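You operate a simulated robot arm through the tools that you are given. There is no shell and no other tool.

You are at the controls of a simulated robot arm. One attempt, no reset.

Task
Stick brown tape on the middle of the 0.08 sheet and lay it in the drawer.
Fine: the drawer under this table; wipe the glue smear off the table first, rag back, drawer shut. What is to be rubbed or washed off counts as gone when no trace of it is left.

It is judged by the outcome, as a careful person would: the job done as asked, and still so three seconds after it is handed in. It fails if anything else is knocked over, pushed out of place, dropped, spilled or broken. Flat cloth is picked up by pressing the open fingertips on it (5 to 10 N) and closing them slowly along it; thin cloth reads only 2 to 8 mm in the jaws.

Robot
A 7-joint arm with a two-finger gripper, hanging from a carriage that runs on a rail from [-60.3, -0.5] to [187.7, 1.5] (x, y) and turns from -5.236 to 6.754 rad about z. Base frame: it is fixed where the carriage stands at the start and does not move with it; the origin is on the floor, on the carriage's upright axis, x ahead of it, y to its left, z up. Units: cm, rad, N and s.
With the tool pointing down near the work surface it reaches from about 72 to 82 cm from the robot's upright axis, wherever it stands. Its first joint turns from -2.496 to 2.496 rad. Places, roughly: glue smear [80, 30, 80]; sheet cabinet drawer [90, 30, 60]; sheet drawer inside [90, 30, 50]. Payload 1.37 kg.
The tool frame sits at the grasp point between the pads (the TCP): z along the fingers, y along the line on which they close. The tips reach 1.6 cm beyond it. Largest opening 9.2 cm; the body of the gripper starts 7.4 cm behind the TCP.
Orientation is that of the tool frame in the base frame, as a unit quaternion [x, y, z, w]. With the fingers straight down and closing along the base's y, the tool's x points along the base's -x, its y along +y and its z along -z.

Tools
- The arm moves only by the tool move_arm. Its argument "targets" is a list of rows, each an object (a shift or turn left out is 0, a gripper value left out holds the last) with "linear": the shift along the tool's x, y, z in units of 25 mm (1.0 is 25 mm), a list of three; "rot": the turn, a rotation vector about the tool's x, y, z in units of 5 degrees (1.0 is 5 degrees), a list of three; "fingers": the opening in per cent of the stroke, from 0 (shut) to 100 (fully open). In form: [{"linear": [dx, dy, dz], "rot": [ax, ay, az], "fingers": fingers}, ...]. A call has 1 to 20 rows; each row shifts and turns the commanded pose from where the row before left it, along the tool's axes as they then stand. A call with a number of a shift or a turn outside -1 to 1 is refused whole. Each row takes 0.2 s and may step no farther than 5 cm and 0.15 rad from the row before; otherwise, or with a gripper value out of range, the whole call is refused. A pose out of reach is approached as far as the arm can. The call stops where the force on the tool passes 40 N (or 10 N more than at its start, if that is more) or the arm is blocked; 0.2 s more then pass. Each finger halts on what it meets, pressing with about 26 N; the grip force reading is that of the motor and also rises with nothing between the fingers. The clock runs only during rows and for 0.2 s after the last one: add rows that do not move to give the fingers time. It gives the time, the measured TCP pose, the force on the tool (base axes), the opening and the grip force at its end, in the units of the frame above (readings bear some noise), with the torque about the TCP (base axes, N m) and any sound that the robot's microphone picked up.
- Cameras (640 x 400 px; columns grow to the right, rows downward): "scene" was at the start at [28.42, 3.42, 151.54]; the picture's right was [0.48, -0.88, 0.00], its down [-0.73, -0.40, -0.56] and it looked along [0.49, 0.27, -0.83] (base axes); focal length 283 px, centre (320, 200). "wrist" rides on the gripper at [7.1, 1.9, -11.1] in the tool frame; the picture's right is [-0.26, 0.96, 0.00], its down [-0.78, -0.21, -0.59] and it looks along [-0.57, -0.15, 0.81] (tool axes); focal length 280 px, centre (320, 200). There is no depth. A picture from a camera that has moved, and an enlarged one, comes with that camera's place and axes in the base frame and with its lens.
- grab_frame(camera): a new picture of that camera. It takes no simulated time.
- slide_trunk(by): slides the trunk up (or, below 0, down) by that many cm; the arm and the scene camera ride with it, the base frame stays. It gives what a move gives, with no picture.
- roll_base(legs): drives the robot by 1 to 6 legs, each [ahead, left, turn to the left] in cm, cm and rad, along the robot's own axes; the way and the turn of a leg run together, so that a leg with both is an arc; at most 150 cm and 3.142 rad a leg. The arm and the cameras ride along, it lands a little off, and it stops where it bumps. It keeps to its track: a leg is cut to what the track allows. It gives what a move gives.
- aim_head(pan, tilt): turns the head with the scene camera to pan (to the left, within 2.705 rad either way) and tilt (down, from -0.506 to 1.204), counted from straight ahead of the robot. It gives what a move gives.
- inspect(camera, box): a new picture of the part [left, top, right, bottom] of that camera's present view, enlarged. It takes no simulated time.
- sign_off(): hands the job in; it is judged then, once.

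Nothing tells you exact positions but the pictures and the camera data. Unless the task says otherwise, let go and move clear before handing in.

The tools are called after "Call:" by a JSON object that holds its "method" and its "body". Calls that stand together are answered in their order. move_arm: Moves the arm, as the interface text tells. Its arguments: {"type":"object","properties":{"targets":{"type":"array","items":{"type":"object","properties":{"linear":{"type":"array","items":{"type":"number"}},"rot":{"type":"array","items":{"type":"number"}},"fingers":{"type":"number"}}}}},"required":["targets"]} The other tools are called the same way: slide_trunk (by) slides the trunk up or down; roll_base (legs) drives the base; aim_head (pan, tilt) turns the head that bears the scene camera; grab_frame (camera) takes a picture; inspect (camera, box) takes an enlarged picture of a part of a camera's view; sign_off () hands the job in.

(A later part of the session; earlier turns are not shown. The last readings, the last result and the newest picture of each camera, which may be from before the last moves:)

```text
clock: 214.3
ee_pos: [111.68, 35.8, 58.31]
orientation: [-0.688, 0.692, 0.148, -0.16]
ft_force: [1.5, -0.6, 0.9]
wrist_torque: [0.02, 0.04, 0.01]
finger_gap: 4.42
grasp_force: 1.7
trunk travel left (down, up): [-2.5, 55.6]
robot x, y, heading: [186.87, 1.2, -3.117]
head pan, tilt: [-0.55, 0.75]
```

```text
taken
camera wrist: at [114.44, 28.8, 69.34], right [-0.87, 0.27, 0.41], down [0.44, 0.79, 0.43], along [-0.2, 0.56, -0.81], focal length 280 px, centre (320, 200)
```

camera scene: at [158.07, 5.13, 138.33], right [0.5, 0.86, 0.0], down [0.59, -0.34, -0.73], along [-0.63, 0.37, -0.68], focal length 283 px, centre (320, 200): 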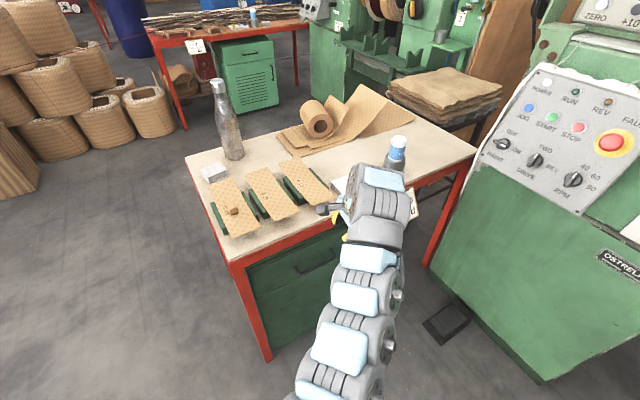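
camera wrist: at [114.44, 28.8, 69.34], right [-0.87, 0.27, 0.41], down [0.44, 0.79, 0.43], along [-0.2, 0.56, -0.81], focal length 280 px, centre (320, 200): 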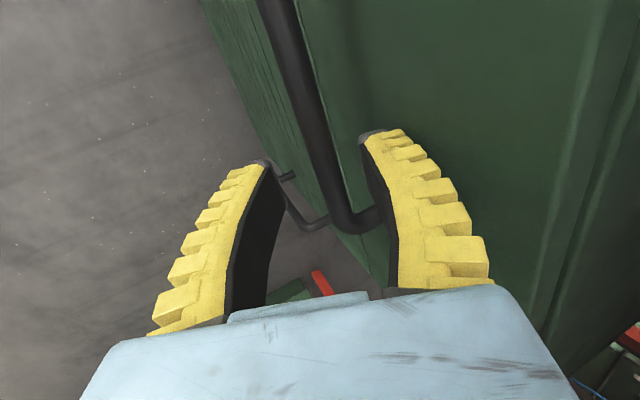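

The bar is at the grasp point between the fingers. Closing on it.

Call:
{"method": "move_arm", "body": {"targets": [{"linear": [0, 0, 0.08], "fingers": 35}, {"fingers": 25}, {"fingers": 15}, {"fingers": 8}, {"fingers": 0}, {"fingers": 0}, {"fingers": 0}]}}

Call:
{"method": "grab_frame", "body": {"camera": "wrist"}}

```text
clock: 215.9
ee_pos: [111.84, 35.72, 57.76]
orientation: [-0.688, 0.693, 0.146, -0.158]
ft_force: [2.1, 1.9, -20.4]
wrist_torque: [0.01, 0.07, 0.01]
finger_gap: 0.61
grasp_force: 27.7
trunk travel left (down, up): [-2.5, 55.6]
robot x, y, heading: [186.98, 1.45, -3.114]
head pan, tilt: [-0.55, 0.75]
```

```text
taken
camera wrist: at [114.68, 28.76, 68.9], right [-0.87, 0.27, 0.4], down [0.44, 0.79, 0.43], along [-0.2, 0.56, -0.81], focal length 280 px, centre (320, 200)
```

wrist: 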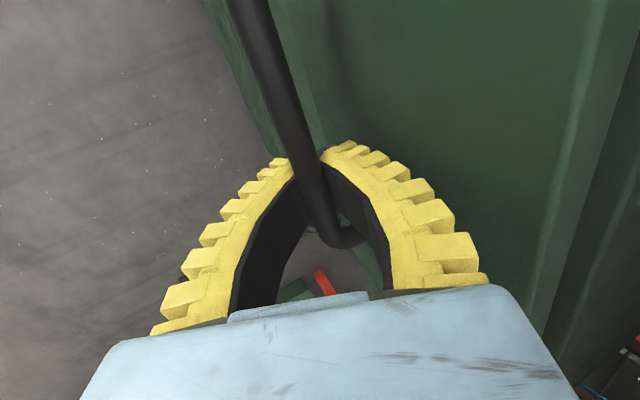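

The fingers have closed around the bar in a ring — good for pulling. I'll relax the squeeze slightly and pull along +x, first a couple of centimetres.

Call:
{"method": "move_arm", "body": {"targets": [{"fingers": 6}, {"linear": [0, -0.3625, -0.169], "rot": [0.5, 0, 0]}, {"linear": [0, -0.3696, -0.153], "rot": [0.5, 0, 0]}, {"linear": [0, 0, 0]}]}}

Call:
{"method": "grab_frame", "body": {"camera": "wrist"}}

```text
clock: 216.9
ee_pos: [113.38, 35.67, 58.25]
orientation: [-0.694, 0.698, 0.118, -0.13]
ft_force: [-0.3, 0.6, 0.7]
wrist_torque: [0.02, 0.0, 0.02]
finger_gap: 1.1
grasp_force: 3.8
trunk travel left (down, up): [-2.5, 55.6]
robot x, y, heading: [186.88, 1.65, -3.117]
head pan, tilt: [-0.55, 0.75]
```

```text
taken
camera wrist: at [115.32, 28.79, 69.47], right [-0.91, 0.27, 0.33], down [0.4, 0.79, 0.47], along [-0.13, 0.56, -0.82], focal length 280 px, centre (320, 200)
```

wrist: 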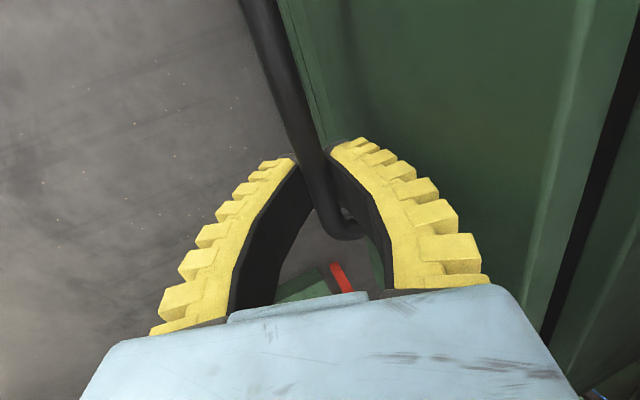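

The drawer is moving (a dark gap opens behind its front). Continuing the pull while straightening the tool.

Call:
{"method": "move_arm", "body": {"targets": [{"linear": [0, -0.3759, -0.1368], "rot": [0.5, 0, 0]}, {"linear": [0, -0.3815, -0.1203], "rot": [0.5, 0, 0]}, {"linear": [0, -0.3864, -0.1035], "rot": [0.5, 0, 0]}, {"linear": [0, -0.3905, -0.0866], "rot": [0.5, 0, 0]}, {"linear": [0, 0, 0]}]}}

Call:
{"method": "grab_frame", "body": {"camera": "wrist"}}

Call:
{"method": "grab_frame", "body": {"camera": "scene"}}

```text
clock: 218.1
ee_pos: [117.34, 35.79, 58.19]
orientation: [-0.703, 0.705, 0.057, -0.068]
ft_force: [-0.8, 0.4, 0.8]
wrist_torque: [0.04, 0.01, -0.01]
finger_gap: 1.06
grasp_force: 4.4
trunk travel left (down, up): [-2.5, 55.6]
robot x, y, heading: [187.31, 1.61, -3.117]
head pan, tilt: [-0.55, 0.75]
```

```text
taken
camera wrist: at [117.37, 28.81, 69.62], right [-0.95, 0.27, 0.17], down [0.31, 0.79, 0.53], along [0.01, 0.56, -0.83], focal length 280 px, centre (320, 200)
```

wrist: 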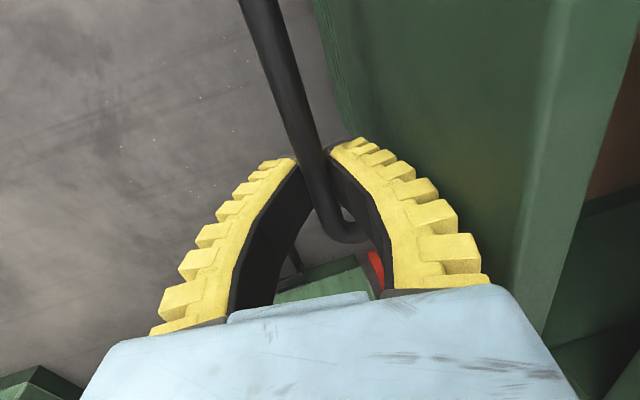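

```text
taken
camera scene: at [158.07, 5.13, 138.32], right [0.5, 0.86, 0.0], down [0.59, -0.34, -0.73], along [-0.63, 0.37, -0.68], focal length 283 px, centre (320, 200)
```

scene: 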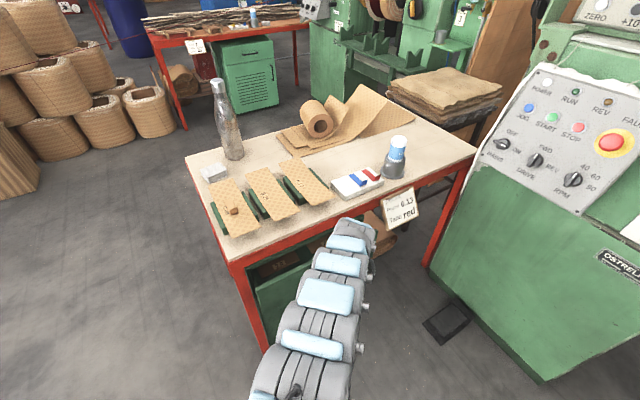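

The drawer slides easily. Continuing to pull toward the reach limit.

Call:
{"method": "move_arm", "body": {"targets": [{"linear": [0, -0.3939, -0.0695], "rot": [0.5, 0, 0]}, {"linear": [0, -0.3966, -0.0522], "rot": [0.5, 0, 0]}, {"linear": [0, -0.3985, -0.0349], "rot": [0.5, 0, 0]}, {"linear": [0, -0.3996, -0.0174], "rot": [0.5, 0, 0]}, {"linear": [0, -0.4, 0]}, {"linear": [0, -0.4, 0]}, {"linear": [0, 0, 0]}]}}

Call:
{"method": "grab_frame", "body": {"camera": "wrist"}}

Call:
{"method": "grab_frame", "body": {"camera": "scene"}}

```text
clock: 219.7
ee_pos: [123.07, 35.74, 58.19]
orientation: [-0.706, 0.708, -0.004, -0.008]
ft_force: [-1.3, -3.1, 11.0]
wrist_torque: [0.02, 1.32, 0.33]
finger_gap: 1.84
grasp_force: 9.6
trunk travel left (down, up): [-2.5, 55.6]
robot x, y, heading: [187.13, 1.11, -3.116]
head pan, tilt: [-0.55, 0.75]
```

```text
taken
camera wrist: at [121.17, 28.8, 69.48], right [-0.96, 0.26, 0.0], down [0.22, 0.79, 0.58], along [0.15, 0.56, -0.82], focal length 280 px, centre (320, 200)
```

wrist: 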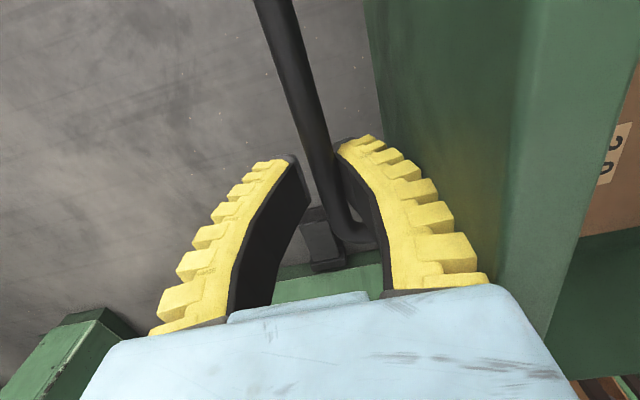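

```text
taken
camera scene: at [157.97, 5.13, 138.36], right [0.5, 0.86, 0.0], down [0.59, -0.34, -0.73], along [-0.63, 0.37, -0.68], focal length 283 px, centre (320, 200)
```

scene: 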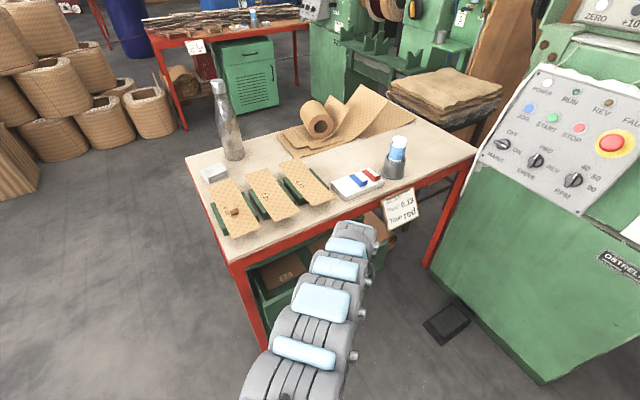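

The drawer is open about 11 cm; the gripper body now touches its front, so I stop here. I'll open the fingers, and lift away.

Call:
{"method": "move_arm", "body": {"targets": [{"linear": [0, 0.1, 0], "fingers": 20}, {"fingers": 35}, {"fingers": 45}, {"linear": [0, 0, 0]}]}}

Call:
{"method": "grab_frame", "body": {"camera": "wrist"}}

```text
clock: 220.7
ee_pos: [123.08, 35.68, 58.11]
orientation: [-0.707, 0.708, -0.005, -0.006]
ft_force: [1.2, 0.7, -1.0]
wrist_torque: [-0.01, 0.02, -0.04]
finger_gap: 4.4
grasp_force: 2.2
trunk travel left (down, up): [-2.5, 55.6]
robot x, y, heading: [187.21, 1.45, -3.119]
head pan, tilt: [-0.55, 0.75]
```

```text
taken
camera wrist: at [121.17, 28.84, 69.38], right [-0.96, 0.26, 0.0], down [0.21, 0.79, 0.58], along [0.15, 0.56, -0.82], focal length 280 px, centre (320, 200)
```

wrist: 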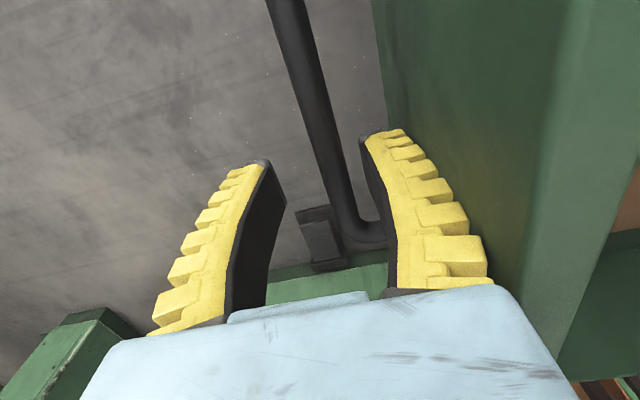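

Free of the bar. Lifting straight up and then looking into the drawer.

Call:
{"method": "move_arm", "body": {"targets": [{"linear": [0, 0, -0.4]}, {"linear": [0, 0, -0.6]}, {"linear": [0, 0, -1]}, {"linear": [0, 0, -1]}, {"linear": [0, 0, -1]}, {"linear": [0, 0, -1]}, {"linear": [0, 0, -1]}, {"linear": [0, 0, -1]}, {"linear": [0, 0, -1]}, {"linear": [0, 0, -1]}, {"linear": [0, 0, 0]}]}}

Call:
{"method": "grab_frame", "body": {"camera": "wrist"}}

Call:
{"method": "inspect", "body": {"camera": "scene", "box": [220, 190, 420, 360]}}

```text
clock: 223.1
ee_pos: [123.46, 36.1, 80.66]
orientation: [-0.707, 0.708, -0.005, -0.006]
ft_force: [0.3, 0.8, 0.1]
wrist_torque: [-0.02, -0.02, -0.01]
finger_gap: 4.48
grasp_force: 2.2
trunk travel left (down, up): [-2.5, 55.6]
robot x, y, heading: [187.22, 1.58, -3.124]
head pan, tilt: [-0.55, 0.75]
```

```text
taken
camera wrist: at [121.4, 29.22, 91.85], right [-0.96, 0.26, 0.0], down [0.21, 0.79, 0.58], along [0.15, 0.55, -0.82], focal length 280 px, centre (320, 200)
```

wrist: 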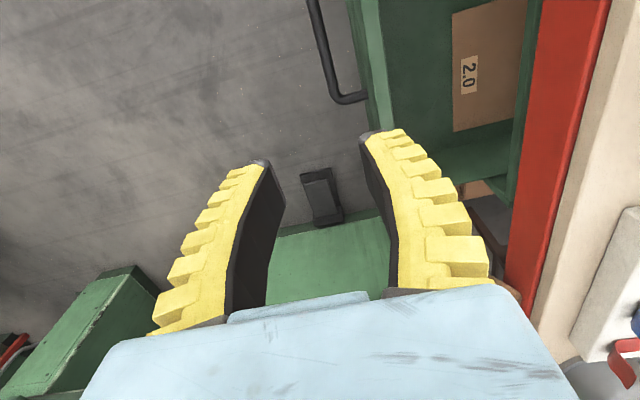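

```text
2.35 times, centred on (320, 275) of scene
camera zoom: at [158.08, 5.12, 138.32], right [0.5, 0.86, 0.0], down [0.59, -0.34, -0.73], along [-0.63, 0.37, -0.68], focal length 667 px, centre (320, 24)
```

zoom: 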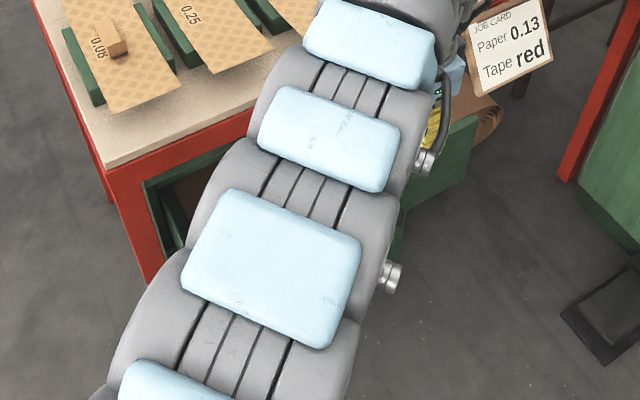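

The drawer holds one thicker sheet labelled 2.0 already. Let me zoom in to measure the opening.

Call:
{"method": "inspect", "body": {"camera": "wrist", "box": [300, 0, 600, 200]}}

```text
2.00 times, centred on (450, 100) of wrist
camera zoom: at [121.4, 29.22, 91.85], right [-0.96, 0.26, 0.0], down [0.21, 0.79, 0.58], along [0.15, 0.55, -0.82], focal length 561 px, centre (60, 400)
```

zoom: 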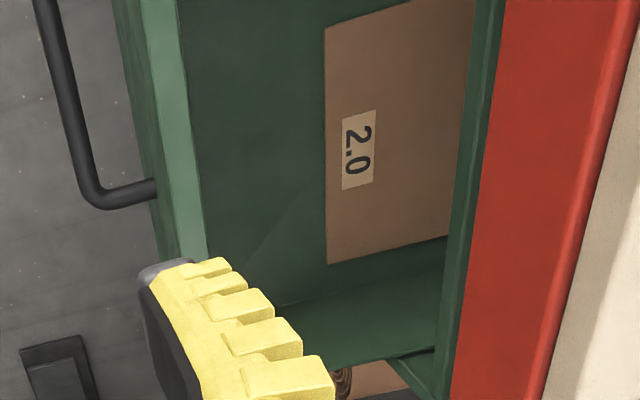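

The drawer front now stands at x≈118.5, with its inner face at x≈117, and the table edge is at 110.2. To widen the opening I'll push the front outward from inside with closed fingers: first roll 6 cm forward, turn the gripper back square, and look.

Call:
{"method": "roll_base", "body": {"legs": [[6, 0, 0]]}}

Call:
{"method": "move_arm", "body": {"targets": [{"rot": [0, 0, -1], "linear": [0, 0, -0.5], "fingers": 0}, {"rot": [0, 0, -1]}, {"rot": [0, 0, -1]}, {"rot": [0, 0, -1]}, {"rot": [0, 0, -1]}, {"rot": [0, 0, -1]}, {"rot": [0, 0, -1]}, {"rot": [0, 0, -1]}, {"rot": [0, 0, -1]}, {"rot": [0, 0, -1]}, {"rot": [0, 0, -1]}, {"rot": [0, 0, -1]}, {"rot": [0, 0, -1]}, {"rot": [0, 0, -1]}, {"rot": [0, 0, -1]}, {"rot": [0, 0, -1]}, {"rot": [0, 0, -1]}, {"rot": [0, 0, -1]}, {"linear": [0, 0, 0]}]}}

Call:
{"method": "grab_frame", "body": {"camera": "wrist"}}

```text
clock: 224.1
ee_pos: [117.36, 36.02, 80.6]
orientation: [-0.706, 0.708, -0.004, -0.007]
ft_force: [-0.1, -0.1, -1.2]
wrist_torque: [0.01, 0.03, 0.0]
finger_gap: 4.46
grasp_force: 2.7
trunk travel left (down, up): [-2.5, 55.6]
robot x, y, heading: [181.0, 1.28, -3.12]
head pan, tilt: [-0.55, 0.75]
```

```text
clock: 228.1
ee_pos: [117.45, 36.06, 81.84]
orientation: [1.0, 0.0, -0.002, 0.008]
ft_force: [0.8, 0.1, 0.6]
wrist_torque: [0.0, 0.0, 0.01]
finger_gap: 0.0
grasp_force: 25.8
trunk travel left (down, up): [-2.5, 55.6]
robot x, y, heading: [181.04, 1.69, -3.124]
head pan, tilt: [-0.55, 0.75]
```

```text
taken
camera wrist: at [124.46, 34.31, 92.96], right [-0.26, -0.96, 0.02], down [-0.78, 0.22, 0.59], along [-0.57, 0.14, -0.81], focal length 280 px, centre (320, 200)
```

wrist: 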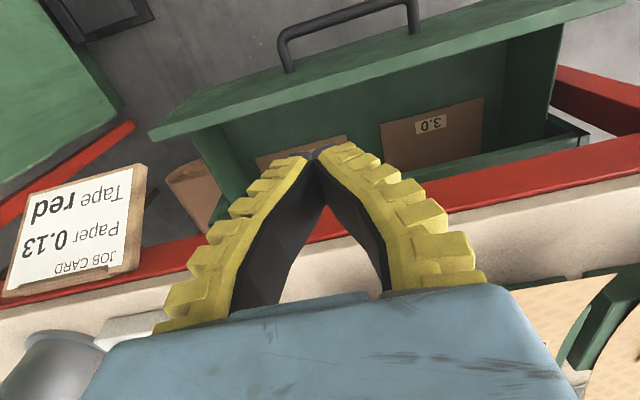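

Call:
{"method": "inspect", "body": {"camera": "wrist", "box": [140, 0, 640, 260]}}

```text
1.28 times, centred on (390, 130) of wrist
camera zoom: at [124.46, 34.31, 92.96], right [-0.26, -0.96, 0.02], down [-0.78, 0.22, 0.59], along [-0.57, 0.14, -0.81], focal length 359 px, centre (230, 290)
```

zoom: 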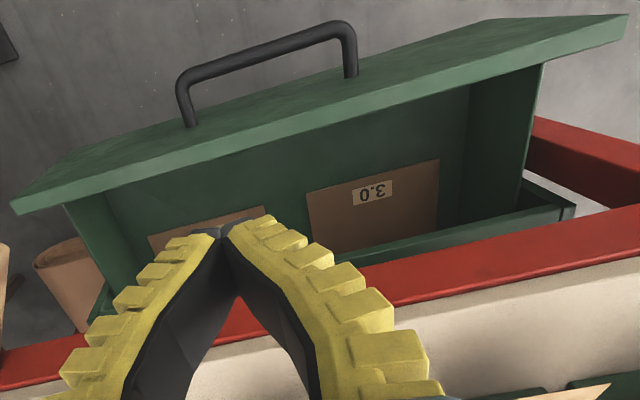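

Front panel: outer face ≈118.7, inner ≈117.3; drawer walls at y≈14 and 50. I'll move the closed fingers over the slot at (113.8, 41), and descend partway to check.

Call:
{"method": "move_arm", "body": {"targets": [{"linear": [-0.73, -0.98, 0], "rot": [0.18, 0, 0]}, {"linear": [-0.73, -0.98, 0]}, {"linear": [0, 0, 1]}, {"linear": [0, 0, 1]}, {"linear": [0, 0, 0.8]}, {"linear": [0, 0, 0]}]}}

Call:
{"method": "grab_frame", "body": {"camera": "wrist"}}

Call:
{"method": "inspect", "body": {"camera": "scene", "box": [220, 150, 460, 340]}}

```text
clock: 229.5
ee_pos: [113.78, 40.92, 74.86]
orientation: [1.0, -0.001, -0.001, -0.001]
ft_force: [0.0, 0.2, 0.0]
wrist_torque: [0.0, 0.0, -0.05]
finger_gap: 0.0
grasp_force: 25.9
trunk travel left (down, up): [-2.5, 55.6]
robot x, y, heading: [181.28, 1.46, -3.12]
head pan, tilt: [-0.55, 0.75]
```

```text
taken
camera wrist: at [120.82, 39.01, 85.93], right [-0.26, -0.96, 0.0], down [-0.78, 0.21, 0.59], along [-0.57, 0.16, -0.81], focal length 280 px, centre (320, 200)
```

wrist: 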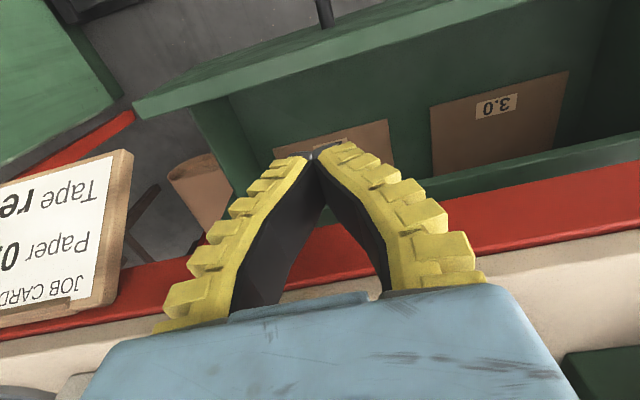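

```text
2.11 times, centred on (340, 245) of scene
camera zoom: at [152.18, 5.08, 138.32], right [0.5, 0.86, 0.0], down [0.59, -0.34, -0.73], along [-0.63, 0.37, -0.68], focal length 597 px, centre (278, 105)
```

zoom: 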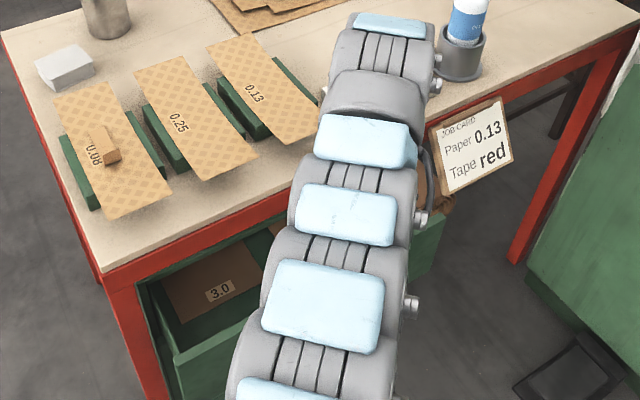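

Clear on all sides. Continuing down into the drawer to TCP z≈61.5.

Call:
{"method": "move_arm", "body": {"targets": [{"linear": [0, 0, 0.8]}, {"linear": [0, 0, 0.8]}, {"linear": [0, 0, 0.8]}, {"linear": [0, 0, 0.8]}, {"linear": [0, 0, 0]}]}}

Call:
{"method": "move_arm", "body": {"targets": [{"linear": [0, 0, 0.7]}, {"linear": [0, 0, 0.7]}, {"linear": [0, 0, 0.7]}, {"linear": [0, 0, 0]}]}}

Call:
{"method": "grab_frame", "body": {"camera": "wrist"}}

```text
clock: 230.3
ee_pos: [113.48, 41.22, 69.43]
orientation: [1.0, 0.0, -0.005, -0.002]
ft_force: [2.7, -0.9, 3.9]
wrist_torque: [0.02, 0.35, 0.05]
finger_gap: 0.01
grasp_force: 25.3
trunk travel left (down, up): [-2.5, 55.6]
robot x, y, heading: [181.26, 1.33, -3.119]
head pan, tilt: [-0.55, 0.75]
stopped in row 4: the force on the tool passed its limit at 66 N (the readings are from after the stop); the commanded pose is now the measured one
```

```text
clock: 230.6
ee_pos: [113.36, 41.25, 69.51]
orientation: [1.0, 0.0, -0.009, -0.003]
ft_force: [4.9, -3.2, 10.8]
wrist_torque: [0.18, 0.84, 0.23]
finger_gap: 0.01
grasp_force: 26.4
trunk travel left (down, up): [-2.5, 55.6]
robot x, y, heading: [181.29, 1.59, -3.122]
head pan, tilt: [-0.55, 0.75]
stopped in row 1: the force on the tool passed its limit at 66 N (the readings are from after the stop); the commanded pose is now the measured one
```

```text
taken
camera wrist: at [120.63, 39.26, 80.42], right [-0.26, -0.97, 0.0], down [-0.77, 0.21, 0.6], along [-0.58, 0.16, -0.8], focal length 280 px, centre (320, 200)
```

wrist: 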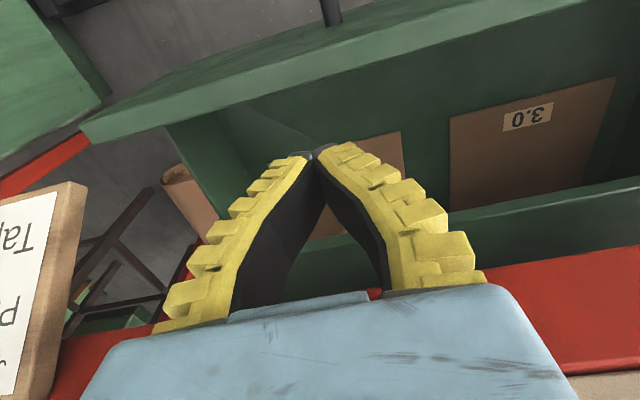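

Something on the hand caught the table edge at this depth (no harm done, it stopped). I'll back up, and use a 20° lean so the hand stays clear of the table edge, working nearer the drawer's left side.

Call:
{"method": "move_arm", "body": {"targets": [{"linear": [0.1, 0, -0.4]}, {"linear": [0, 0, -1]}, {"linear": [0, 0, -1]}, {"linear": [0.3, -0.7, -0.6]}, {"linear": [0.3, -0.7, 0]}, {"rot": [0, -1, 0]}, {"rot": [0, -1, 0]}, {"rot": [0, -1, 0]}, {"rot": [0, -0.8, 0]}, {"linear": [0, 0, 0]}]}}

Call:
{"method": "grab_frame", "body": {"camera": "wrist"}}

Call:
{"method": "grab_frame", "body": {"camera": "scene"}}

```text
clock: 232.8
ee_pos: [115.26, 44.68, 76.82]
orientation: [0.985, 0.0, -0.174, -0.002]
ft_force: [-1.3, 0.4, -0.2]
wrist_torque: [-0.01, 0.0, 0.01]
finger_gap: 0.01
grasp_force: 26.0
trunk travel left (down, up): [-2.5, 55.6]
robot x, y, heading: [180.92, 1.29, -3.116]
head pan, tilt: [-0.55, 0.75]
```

```text
taken
camera wrist: at [125.69, 42.7, 84.92], right [-0.25, -0.97, 0.09], down [-0.53, 0.21, 0.82], along [-0.81, 0.16, -0.56], focal length 280 px, centre (320, 200)
```

wrist: 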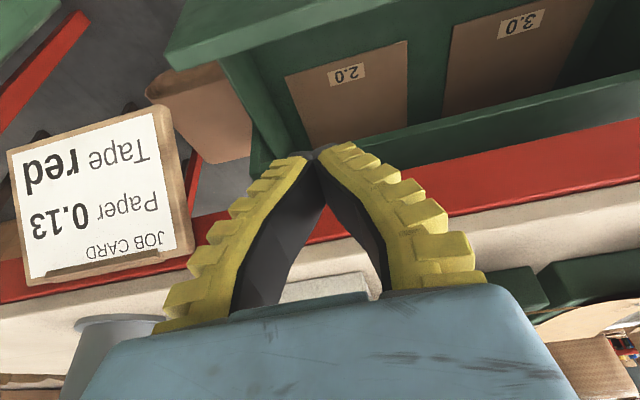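

```text
taken
camera scene: at [152.21, 5.07, 138.33], right [0.5, 0.86, 0.0], down [0.59, -0.34, -0.73], along [-0.63, 0.37, -0.68], focal length 283 px, centre (320, 200)
```

scene: 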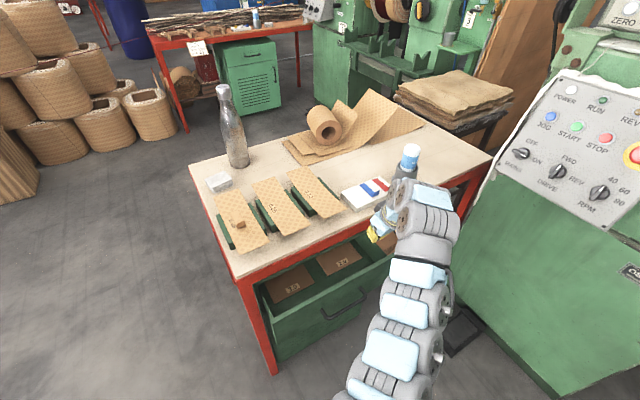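

The 20° lean works; the view shows the drawer clearly. I'll lean a bit more (27°) and descend in two stages into the slot behind the front panel.

Call:
{"method": "move_arm", "body": {"targets": [{"rot": [0, -0.7, 0]}, {"rot": [0, -0.7, 0]}, {"linear": [0.266, 0, 0.824]}, {"linear": [0.266, 0, 0.824]}, {"linear": [0.266, 0, 0.824]}, {"linear": [0, 0, 0]}]}}

Call:
{"method": "grab_frame", "body": {"camera": "wrist"}}

Call:
{"method": "inspect", "body": {"camera": "scene", "box": [240, 160, 480, 340]}}

```text
clock: 234.2
ee_pos: [114.21, 44.79, 70.52]
orientation: [0.972, 0.001, -0.234, -0.003]
ft_force: [0.4, 0.6, -0.1]
wrist_torque: [0.02, -0.02, 0.01]
finger_gap: 0.0
grasp_force: 25.8
trunk travel left (down, up): [-2.5, 55.6]
robot x, y, heading: [181.02, 1.21, -3.116]
head pan, tilt: [-0.55, 0.75]
```

```text
taken
camera wrist: at [125.54, 42.77, 77.2], right [-0.23, -0.97, 0.11], down [-0.43, 0.21, 0.88], along [-0.87, 0.16, -0.46], focal length 280 px, centre (320, 200)
```

wrist: 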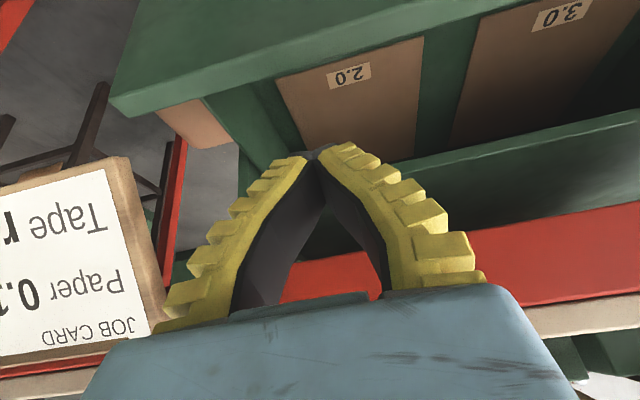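

```text
2.22 times, centred on (360, 250) of scene
camera zoom: at [152.22, 5.09, 138.32], right [0.5, 0.86, 0.0], down [0.59, -0.34, -0.73], along [-0.63, 0.37, -0.68], focal length 630 px, centre (231, 89)
```

zoom: 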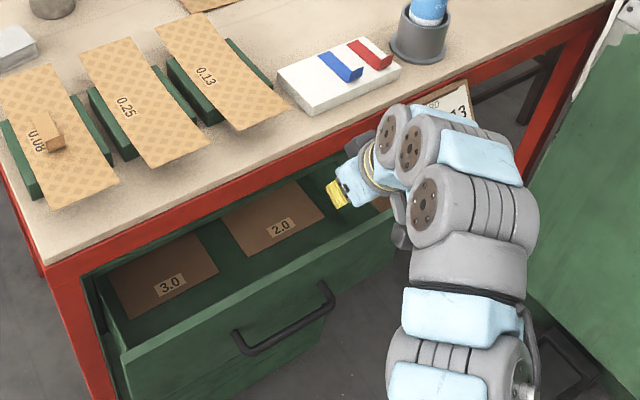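

Good clearance. Continuing down behind the front panel.

Call:
{"method": "move_arm", "body": {"targets": [{"linear": [0.275, 0, 0.833]}, {"linear": [0.275, 0, 0.833]}, {"linear": [0, 0, 0]}]}}

Call:
{"method": "move_arm", "body": {"targets": [{"linear": [0.275, 0, 0.833]}, {"linear": [0, 0, 0]}]}}

Call:
{"method": "grab_frame", "body": {"camera": "wrist"}}

Call:
{"method": "inspect", "body": {"camera": "scene", "box": [240, 160, 480, 340]}}

```text
clock: 235.0
ee_pos: [113.72, 44.84, 66.09]
orientation: [0.972, 0.001, -0.234, -0.002]
ft_force: [0.1, 0.1, 0.1]
wrist_torque: [-0.01, 0.02, -0.02]
finger_gap: 0.0
grasp_force: 26.4
trunk travel left (down, up): [-2.5, 55.6]
robot x, y, heading: [181.31, 1.62, -3.118]
head pan, tilt: [-0.55, 0.75]
```

```text
clock: 235.6
ee_pos: [113.43, 44.86, 63.96]
orientation: [0.972, 0.0, -0.234, -0.002]
ft_force: [0.7, -0.2, 0.1]
wrist_torque: [0.0, -0.01, 0.01]
finger_gap: 0.0
grasp_force: 25.8
trunk travel left (down, up): [-2.5, 55.6]
robot x, y, heading: [181.25, 1.54, -3.12]
head pan, tilt: [-0.55, 0.75]
```

```text
taken
camera wrist: at [124.65, 42.83, 70.72], right [-0.23, -0.97, 0.11], down [-0.43, 0.21, 0.88], along [-0.87, 0.16, -0.46], focal length 280 px, centre (320, 200)
```

wrist: 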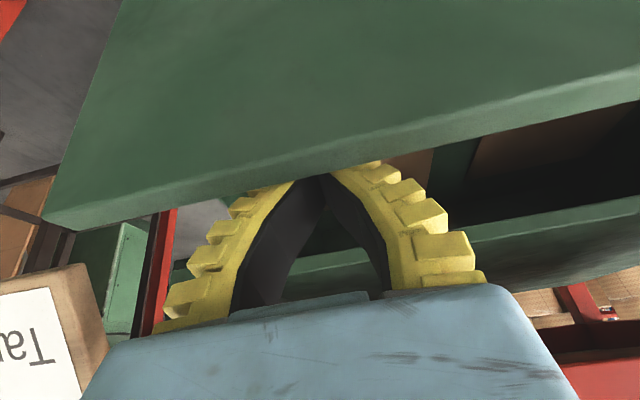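

```text
2.22 times, centred on (360, 250) of scene
camera zoom: at [152.22, 5.08, 138.32], right [0.5, 0.86, 0.0], down [0.59, -0.34, -0.73], along [-0.63, 0.37, -0.68], focal length 630 px, centre (231, 89)
```

zoom: 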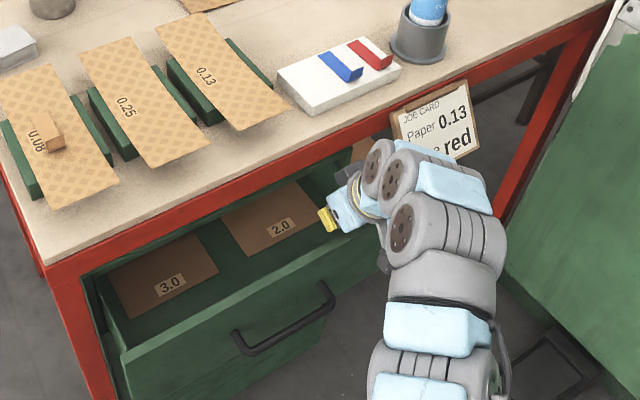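

The closed fingers are behind the front panel. I'll roll the base back to push the drawer further open.

Call:
{"method": "roll_base", "body": {"legs": [[-3, 0, 0]]}}

Call:
{"method": "roll_base", "body": {"legs": [[-3, 0, 0]]}}

Call:
{"method": "inspect", "body": {"camera": "scene", "box": [240, 160, 480, 340]}}

```text
clock: 236.5
ee_pos: [116.42, 44.83, 63.89]
orientation: [0.972, 0.001, -0.233, -0.002]
ft_force: [0.1, 0.3, -0.6]
wrist_torque: [0.01, 0.08, 0.0]
finger_gap: 0.0
grasp_force: 27.4
trunk travel left (down, up): [-2.5, 55.6]
robot x, y, heading: [183.97, 1.55, -3.12]
head pan, tilt: [-0.55, 0.75]
```

```text
clock: 237.3
ee_pos: [119.46, 44.82, 63.93]
orientation: [0.973, 0.0, -0.233, -0.002]
ft_force: [0.3, 0.0, 0.1]
wrist_torque: [0.0, 0.07, 0.01]
finger_gap: 0.02
grasp_force: 27.6
trunk travel left (down, up): [-2.5, 55.6]
robot x, y, heading: [186.7, 1.78, -3.12]
head pan, tilt: [-0.55, 0.75]
```

```text
2.22 times, centred on (360, 250) of scene
camera zoom: at [158.21, 5.12, 138.3], right [0.5, 0.86, 0.0], down [0.59, -0.34, -0.73], along [-0.63, 0.37, -0.68], focal length 630 px, centre (231, 89)
```

zoom: 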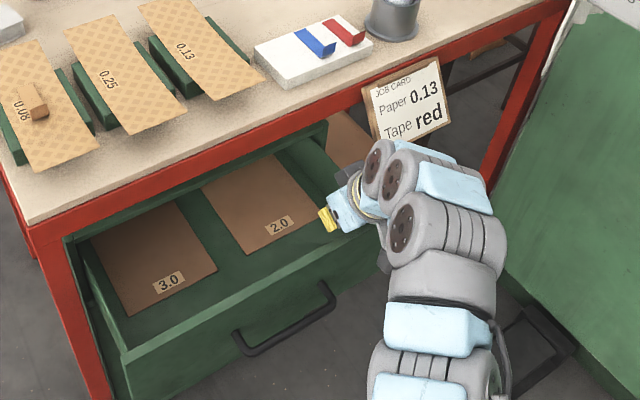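

The drawer slides freely. I'll push another ~4 cm with the arm.

Call:
{"method": "move_arm", "body": {"targets": [{"linear": [0.357, 0, -0.18]}, {"linear": [0.357, 0, -0.18]}, {"linear": [0.357, 0, -0.18]}, {"linear": [0.357, 0, -0.18]}, {"linear": [0, 0, 0]}]}}

Call:
{"method": "inspect", "body": {"camera": "scene", "box": [240, 160, 480, 340]}}

```text
clock: 238.5
ee_pos: [123.35, 44.96, 64.05]
orientation: [0.973, -0.001, -0.233, -0.002]
ft_force: [-1.2, -0.2, -0.4]
wrist_torque: [-0.03, -0.02, 0.01]
finger_gap: 0.0
grasp_force: 28.2
trunk travel left (down, up): [-2.5, 55.6]
robot x, y, heading: [186.7, 1.4, -3.123]
head pan, tilt: [-0.55, 0.75]
```

```text
2.22 times, centred on (360, 250) of scene
camera zoom: at [158.15, 5.13, 138.32], right [0.5, 0.86, 0.0], down [0.59, -0.34, -0.73], along [-0.63, 0.37, -0.68], focal length 630 px, centre (231, 89)
```

zoom: 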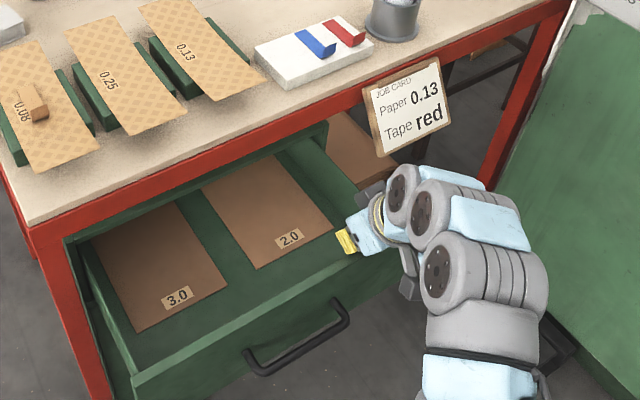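

The drawer is now open about 20 cm. I'll back the fingers off and raise them clear, then straighten the tool.

Call:
{"method": "move_arm", "body": {"targets": [{"linear": [-0.36, 0, 0.18]}, {"linear": [-0.3, 0, -0.5]}, {"linear": [-0.454, 0, -0.891]}, {"linear": [-0.454, 0, -0.891]}, {"linear": [-0.454, 0, -0.891]}, {"linear": [-0.454, 0, -0.891]}, {"linear": [-0.454, 0, -0.891]}, {"linear": [-0.454, 0, -0.891]}, {"linear": [-0.454, 0, -0.891]}, {"linear": [-0.454, 0, -0.891]}, {"rot": [0, 0.9, 0]}, {"rot": [0, 0.9, 0]}, {"rot": [0, 0.9, 0]}, {"rot": [0, 0.9, 0]}, {"rot": [0, 0.9, 0]}, {"rot": [0, 0.9, 0]}, {"linear": [0, 0, 0]}]}}

Call:
{"method": "grab_frame", "body": {"camera": "wrist"}}

Call:
{"method": "grab_frame", "body": {"camera": "scene"}}

```text
clock: 242.1
ee_pos: [122.3, 44.77, 85.47]
orientation: [1.0, -0.001, 0.0, -0.003]
ft_force: [0.8, 0.1, -0.1]
wrist_torque: [0.0, 0.03, -0.01]
finger_gap: 0.0
grasp_force: 27.4
trunk travel left (down, up): [-2.5, 55.6]
robot x, y, heading: [186.54, 1.31, -3.115]
head pan, tilt: [-0.55, 0.75]
```

```text
taken
camera wrist: at [129.36, 42.79, 96.56], right [-0.26, -0.96, -0.01], down [-0.78, 0.21, 0.59], along [-0.57, 0.16, -0.81], focal length 280 px, centre (320, 200)
```

wrist: 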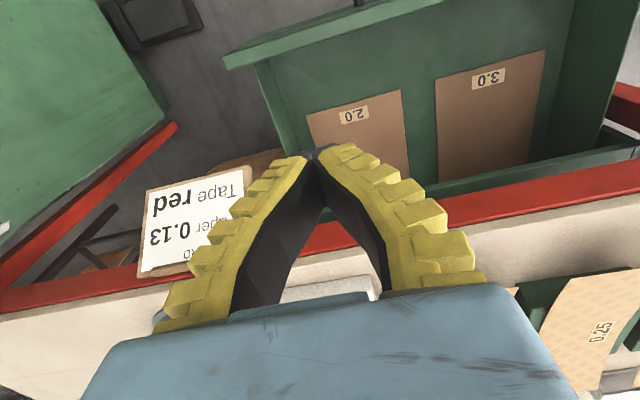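

```text
taken
camera scene: at [158.17, 5.14, 138.31], right [0.5, 0.86, 0.0], down [0.59, -0.34, -0.73], along [-0.63, 0.37, -0.68], focal length 283 px, centre (320, 200)
```

scene: 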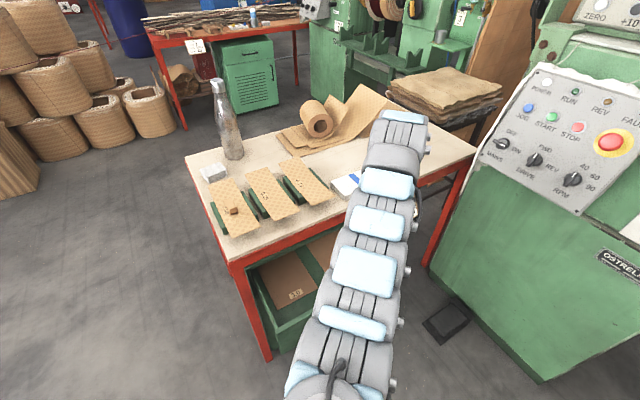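

Now for the sheet: I'll raise the trunk, roll forward to x≈162, and bring the open gripper over the sheet's overhanging −x end (about (85.8, 12.8)), where it can be held by its two long edges without touching the tape.

Call:
{"method": "slide_trunk", "body": {"by": 20}}

Call:
{"method": "roll_base", "body": {"legs": [[24.5, 0, 0]]}}

Call:
{"method": "move_arm", "body": {"targets": [{"linear": [-0.36, 0.985, 0], "fingers": 100}, {"linear": [-0.36, 0.985, 0]}, {"linear": [-0.36, 0.985, 0]}, {"linear": [-0.36, 0.985, 0]}, {"linear": [-0.36, 0.985, 0]}, {"linear": [-0.36, 0.985, 0]}, {"linear": [-0.36, 0.985, 0]}, {"linear": [-0.36, 0.985, 0]}, {"linear": [-0.36, 0.985, 0]}, {"linear": [-0.36, 0.985, 0]}, {"linear": [-0.36, 0.985, 0]}, {"linear": [-0.36, 0.985, 0]}, {"linear": [-0.36, 0.985, 0]}, {"linear": [0, 0, 0]}]}}

Call:
{"method": "grab_frame", "body": {"camera": "wrist"}}

```text
clock: 244.3
ee_pos: [122.31, 44.96, 105.39]
orientation: [1.0, 0.0, 0.001, -0.002]
ft_force: [-0.3, -0.2, 0.2]
wrist_torque: [0.0, 0.03, -0.03]
finger_gap: 0.0
grasp_force: 27.5
trunk travel left (down, up): [-22.5, 35.6]
robot x, y, heading: [187.1, 1.45, -3.118]
head pan, tilt: [-0.55, 0.75]
```

```text
clock: 246.1
ee_pos: [98.1, 44.64, 105.41]
orientation: [1.0, -0.002, 0.0, -0.003]
ft_force: [0.1, -0.4, -0.1]
wrist_torque: [0.01, 0.02, -0.03]
finger_gap: 0.01
grasp_force: 28.3
trunk travel left (down, up): [-22.5, 35.6]
robot x, y, heading: [162.72, 1.0, -3.12]
head pan, tilt: [-0.55, 0.75]
```

```text
clock: 249.1
ee_pos: [86.39, 12.87, 105.27]
orientation: [1.0, -0.002, 0.0, -0.003]
ft_force: [-0.7, 0.4, 0.5]
wrist_torque: [0.02, -0.02, 0.01]
finger_gap: 9.17
grasp_force: 0.0
trunk travel left (down, up): [-22.5, 35.6]
robot x, y, heading: [162.68, 1.4, -3.12]
head pan, tilt: [-0.55, 0.75]
```

```text
taken
camera wrist: at [93.37, 10.82, 116.4], right [-0.27, -0.96, 0.0], down [-0.78, 0.21, 0.59], along [-0.57, 0.16, -0.81], focal length 280 px, centre (320, 200)
```

wrist: 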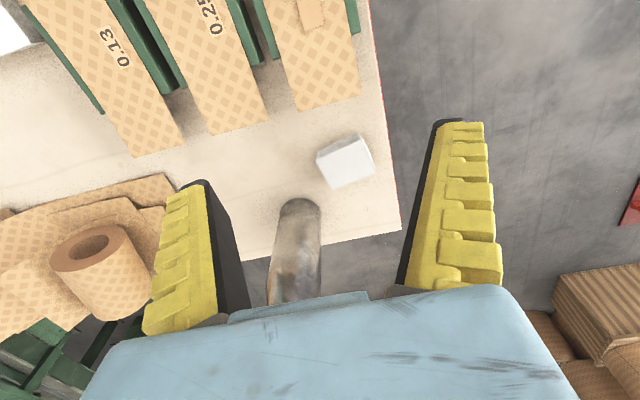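

The sheet's end edge is at x≈82.6, spanning y 8.8–16.8, centred with the gripper. Descending to just above it.

Call:
{"method": "move_arm", "body": {"targets": [{"linear": [-0.28, 0, 1]}, {"linear": [0, 0, 1]}, {"linear": [0, 0, 1]}, {"linear": [0, 0, 1]}, {"linear": [0, 0, 1]}, {"linear": [0, 0, 1]}, {"linear": [0, 0, 0.6]}, {"linear": [0, 0, 0]}]}}

Call:
{"method": "grab_frame", "body": {"camera": "wrist"}}

```text
clock: 250.8
ee_pos: [85.66, 12.91, 88.71]
orientation: [1.0, -0.002, 0.0, -0.002]
ft_force: [0.4, 0.0, -0.9]
wrist_torque: [-0.02, -0.03, 0.02]
finger_gap: 9.21
grasp_force: 0.0
trunk travel left (down, up): [-22.5, 35.6]
robot x, y, heading: [162.84, 1.32, -3.119]
head pan, tilt: [-0.55, 0.75]
```

```text
taken
camera wrist: at [92.63, 10.87, 99.88], right [-0.26, -0.96, 0.0], down [-0.78, 0.21, 0.59], along [-0.57, 0.16, -0.81], focal length 280 px, centre (320, 200)
```

wrist: 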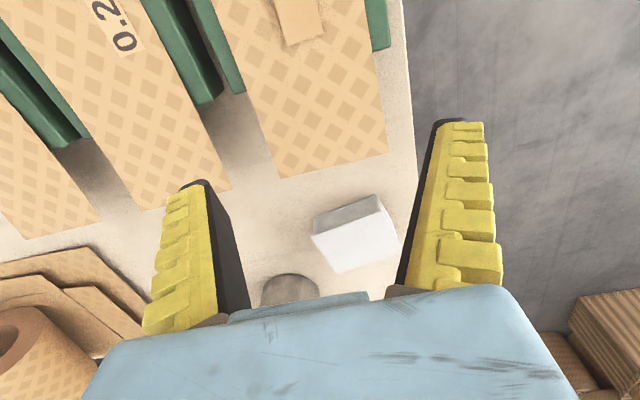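

Centred within 2 mm. Descending so the pads straddle the sheet's edges.

Call:
{"method": "move_arm", "body": {"targets": [{"linear": [0, 0.06, 0.8]}, {"linear": [0, 0, 0.8]}, {"linear": [0, 0, 0.5]}, {"linear": [0, 0, 0]}]}}

Call:
{"method": "grab_frame", "body": {"camera": "wrist"}}

```text
clock: 251.8
ee_pos: [85.6, 12.83, 83.47]
orientation: [1.0, -0.003, 0.001, -0.003]
ft_force: [0.2, 0.3, -0.7]
wrist_torque: [0.0, 0.03, -0.01]
finger_gap: 9.17
grasp_force: 0.0
trunk travel left (down, up): [-22.5, 35.6]
robot x, y, heading: [162.81, 1.17, -3.121]
head pan, tilt: [-0.55, 0.75]
```

```text
taken
camera wrist: at [92.68, 10.76, 94.58], right [-0.26, -0.96, 0.0], down [-0.78, 0.21, 0.59], along [-0.57, 0.16, -0.81], focal length 280 px, centre (320, 200)
```

wrist: 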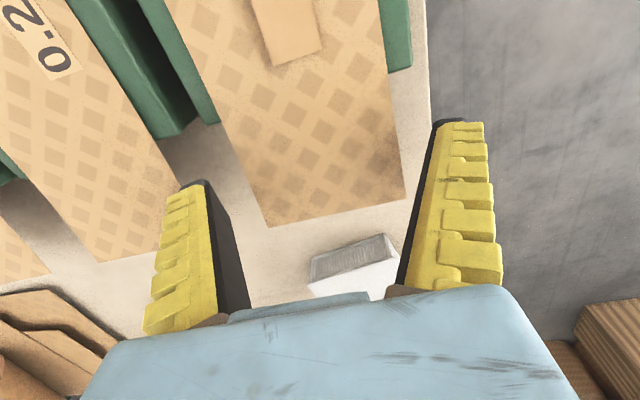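

Call:
{"method": "move_arm", "body": {"targets": [{"linear": [0, 0, 0.3]}, {"linear": [0, 0, 0.3]}, {"linear": [0, 0, 0.16]}, {"linear": [0, 0, 0]}]}}

Call:
{"method": "grab_frame", "body": {"camera": "wrist"}}

```text
clock: 252.8
ee_pos: [85.62, 12.78, 81.55]
orientation: [1.0, -0.001, 0.001, -0.003]
ft_force: [-0.2, 0.5, -0.7]
wrist_torque: [0.0, -0.01, 0.01]
finger_gap: 9.17
grasp_force: 0.0
trunk travel left (down, up): [-22.5, 35.6]
robot x, y, heading: [163.01, 1.12, -3.12]
head pan, tilt: [-0.55, 0.75]
```

```text
taken
camera wrist: at [92.69, 10.76, 92.69], right [-0.26, -0.96, 0.0], down [-0.78, 0.21, 0.59], along [-0.57, 0.16, -0.81], focal length 280 px, centre (320, 200)
```

wrist: 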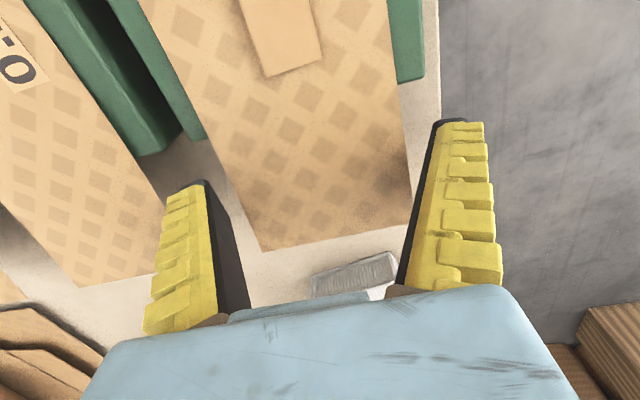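

The pads are level with the sheet. Closing slowly onto its edges.

Call:
{"method": "move_arm", "body": {"targets": [{"fingers": 96}, {"fingers": 93}, {"fingers": 91}, {"fingers": 89}, {"fingers": 89}]}}

Call:
{"method": "move_arm", "body": {"targets": [{"fingers": 87}, {"fingers": 86}, {"fingers": 86}]}}

Call:
{"method": "grab_frame", "body": {"camera": "wrist"}}

```text
clock: 254.1
ee_pos: [85.75, 12.78, 81.58]
orientation: [1.0, -0.002, 0.0, -0.003]
ft_force: [-0.1, 0.6, -1.1]
wrist_torque: [0.0, 0.01, 0.02]
finger_gap: 8.3
grasp_force: 0.7
trunk travel left (down, up): [-22.5, 35.6]
robot x, y, heading: [162.61, 1.42, -3.121]
head pan, tilt: [-0.55, 0.75]
```

```text
clock: 254.8
ee_pos: [85.7, 12.92, 81.6]
orientation: [1.0, -0.002, 0.0, -0.002]
ft_force: [0.0, -0.9, 0.2]
wrist_torque: [-0.04, 0.0, 0.0]
finger_gap: 8.06
grasp_force: 1.0
trunk travel left (down, up): [-22.5, 35.6]
robot x, y, heading: [162.8, 0.92, -3.119]
head pan, tilt: [-0.55, 0.75]
```

```text
taken
camera wrist: at [92.69, 10.75, 92.7], right [-0.26, -0.96, 0.0], down [-0.78, 0.21, 0.59], along [-0.57, 0.16, -0.81], focal length 280 px, centre (320, 200)
```

wrist: 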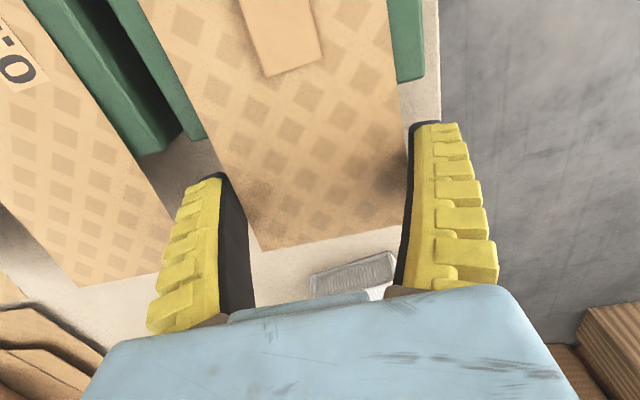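

Call:
{"method": "move_arm", "body": {"targets": [{"fingers": 84}, {"fingers": 83}, {"fingers": 83}]}}

Call:
{"method": "move_arm", "body": {"targets": [{"fingers": 81}, {"fingers": 80}, {"fingers": 80}]}}

Call:
{"method": "grab_frame", "body": {"camera": "wrist"}}

```text
clock: 255.7
ee_pos: [85.79, 12.75, 81.59]
orientation: [1.0, -0.002, 0.0, -0.003]
ft_force: [0.5, -0.5, -1.1]
wrist_torque: [-0.02, 0.03, 0.01]
finger_gap: 7.85
grasp_force: 26.3
trunk travel left (down, up): [-22.5, 35.6]
robot x, y, heading: [162.57, 0.86, -3.119]
head pan, tilt: [-0.55, 0.75]
```

```text
clock: 256.4
ee_pos: [85.62, 12.78, 81.56]
orientation: [1.0, -0.002, 0.0, -0.003]
ft_force: [0.9, -0.6, 0.3]
wrist_torque: [0.0, 0.04, -0.01]
finger_gap: 7.83
grasp_force: 26.0
trunk travel left (down, up): [-22.5, 35.6]
robot x, y, heading: [162.53, 1.24, -3.124]
head pan, tilt: [-0.55, 0.75]
```

```text
taken
camera wrist: at [92.68, 10.75, 92.7], right [-0.26, -0.96, 0.0], down [-0.78, 0.21, 0.59], along [-0.57, 0.16, -0.81], focal length 280 px, centre (320, 200)
```

wrist: 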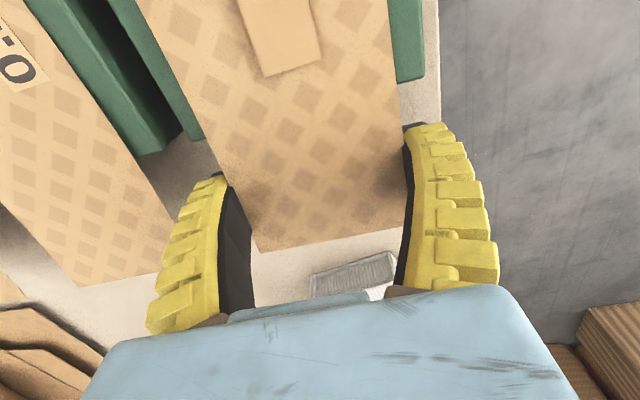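

The sheet is firm between the pads (gap 7.8 cm, 26 N) and not buckled. Lifting slowly.

Call:
{"method": "move_arm", "body": {"targets": [{"linear": [0, 0, -0.15]}, {"linear": [0, 0, -0.2]}, {"linear": [0, 0, -0.25]}, {"linear": [0, 0, 0]}]}}

Call:
{"method": "grab_frame", "body": {"camera": "wrist"}}

Call:
{"method": "grab_frame", "body": {"camera": "scene"}}

```text
clock: 257.4
ee_pos: [85.5, 12.78, 83.12]
orientation: [1.0, -0.002, 0.001, -0.003]
ft_force: [0.8, -0.1, 0.5]
wrist_torque: [0.0, 0.0, 0.01]
finger_gap: 7.85
grasp_force: 26.6
trunk travel left (down, up): [-22.5, 35.6]
robot x, y, heading: [162.65, 1.36, -3.124]
head pan, tilt: [-0.55, 0.75]
```

```text
taken
camera wrist: at [92.57, 10.79, 94.2], right [-0.26, -0.96, 0.0], down [-0.78, 0.21, 0.59], along [-0.57, 0.16, -0.81], focal length 280 px, centre (320, 200)
```

wrist: 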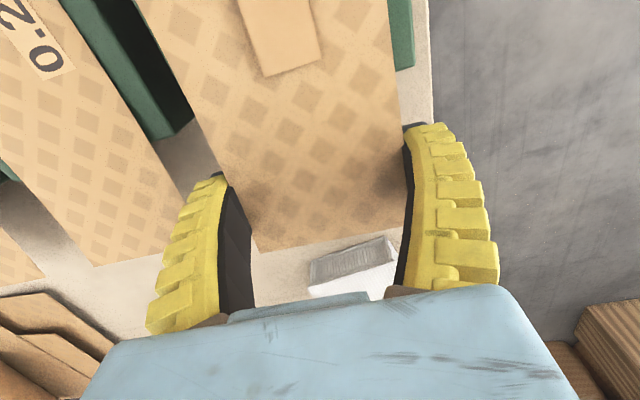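

```text
taken
camera scene: at [133.85, 5.0, 158.32], right [0.5, 0.86, 0.0], down [0.59, -0.34, -0.73], along [-0.63, 0.37, -0.68], focal length 283 px, centre (320, 200)
```

scene: 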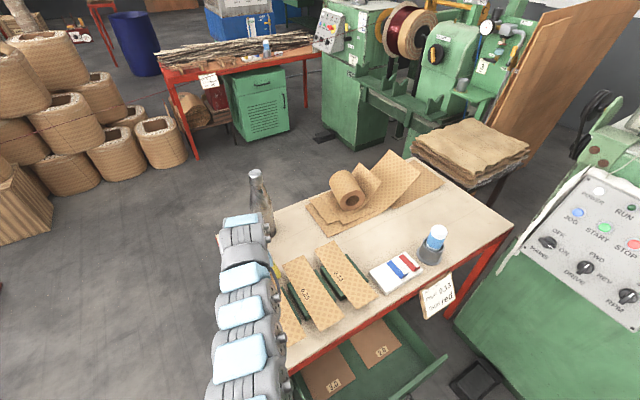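

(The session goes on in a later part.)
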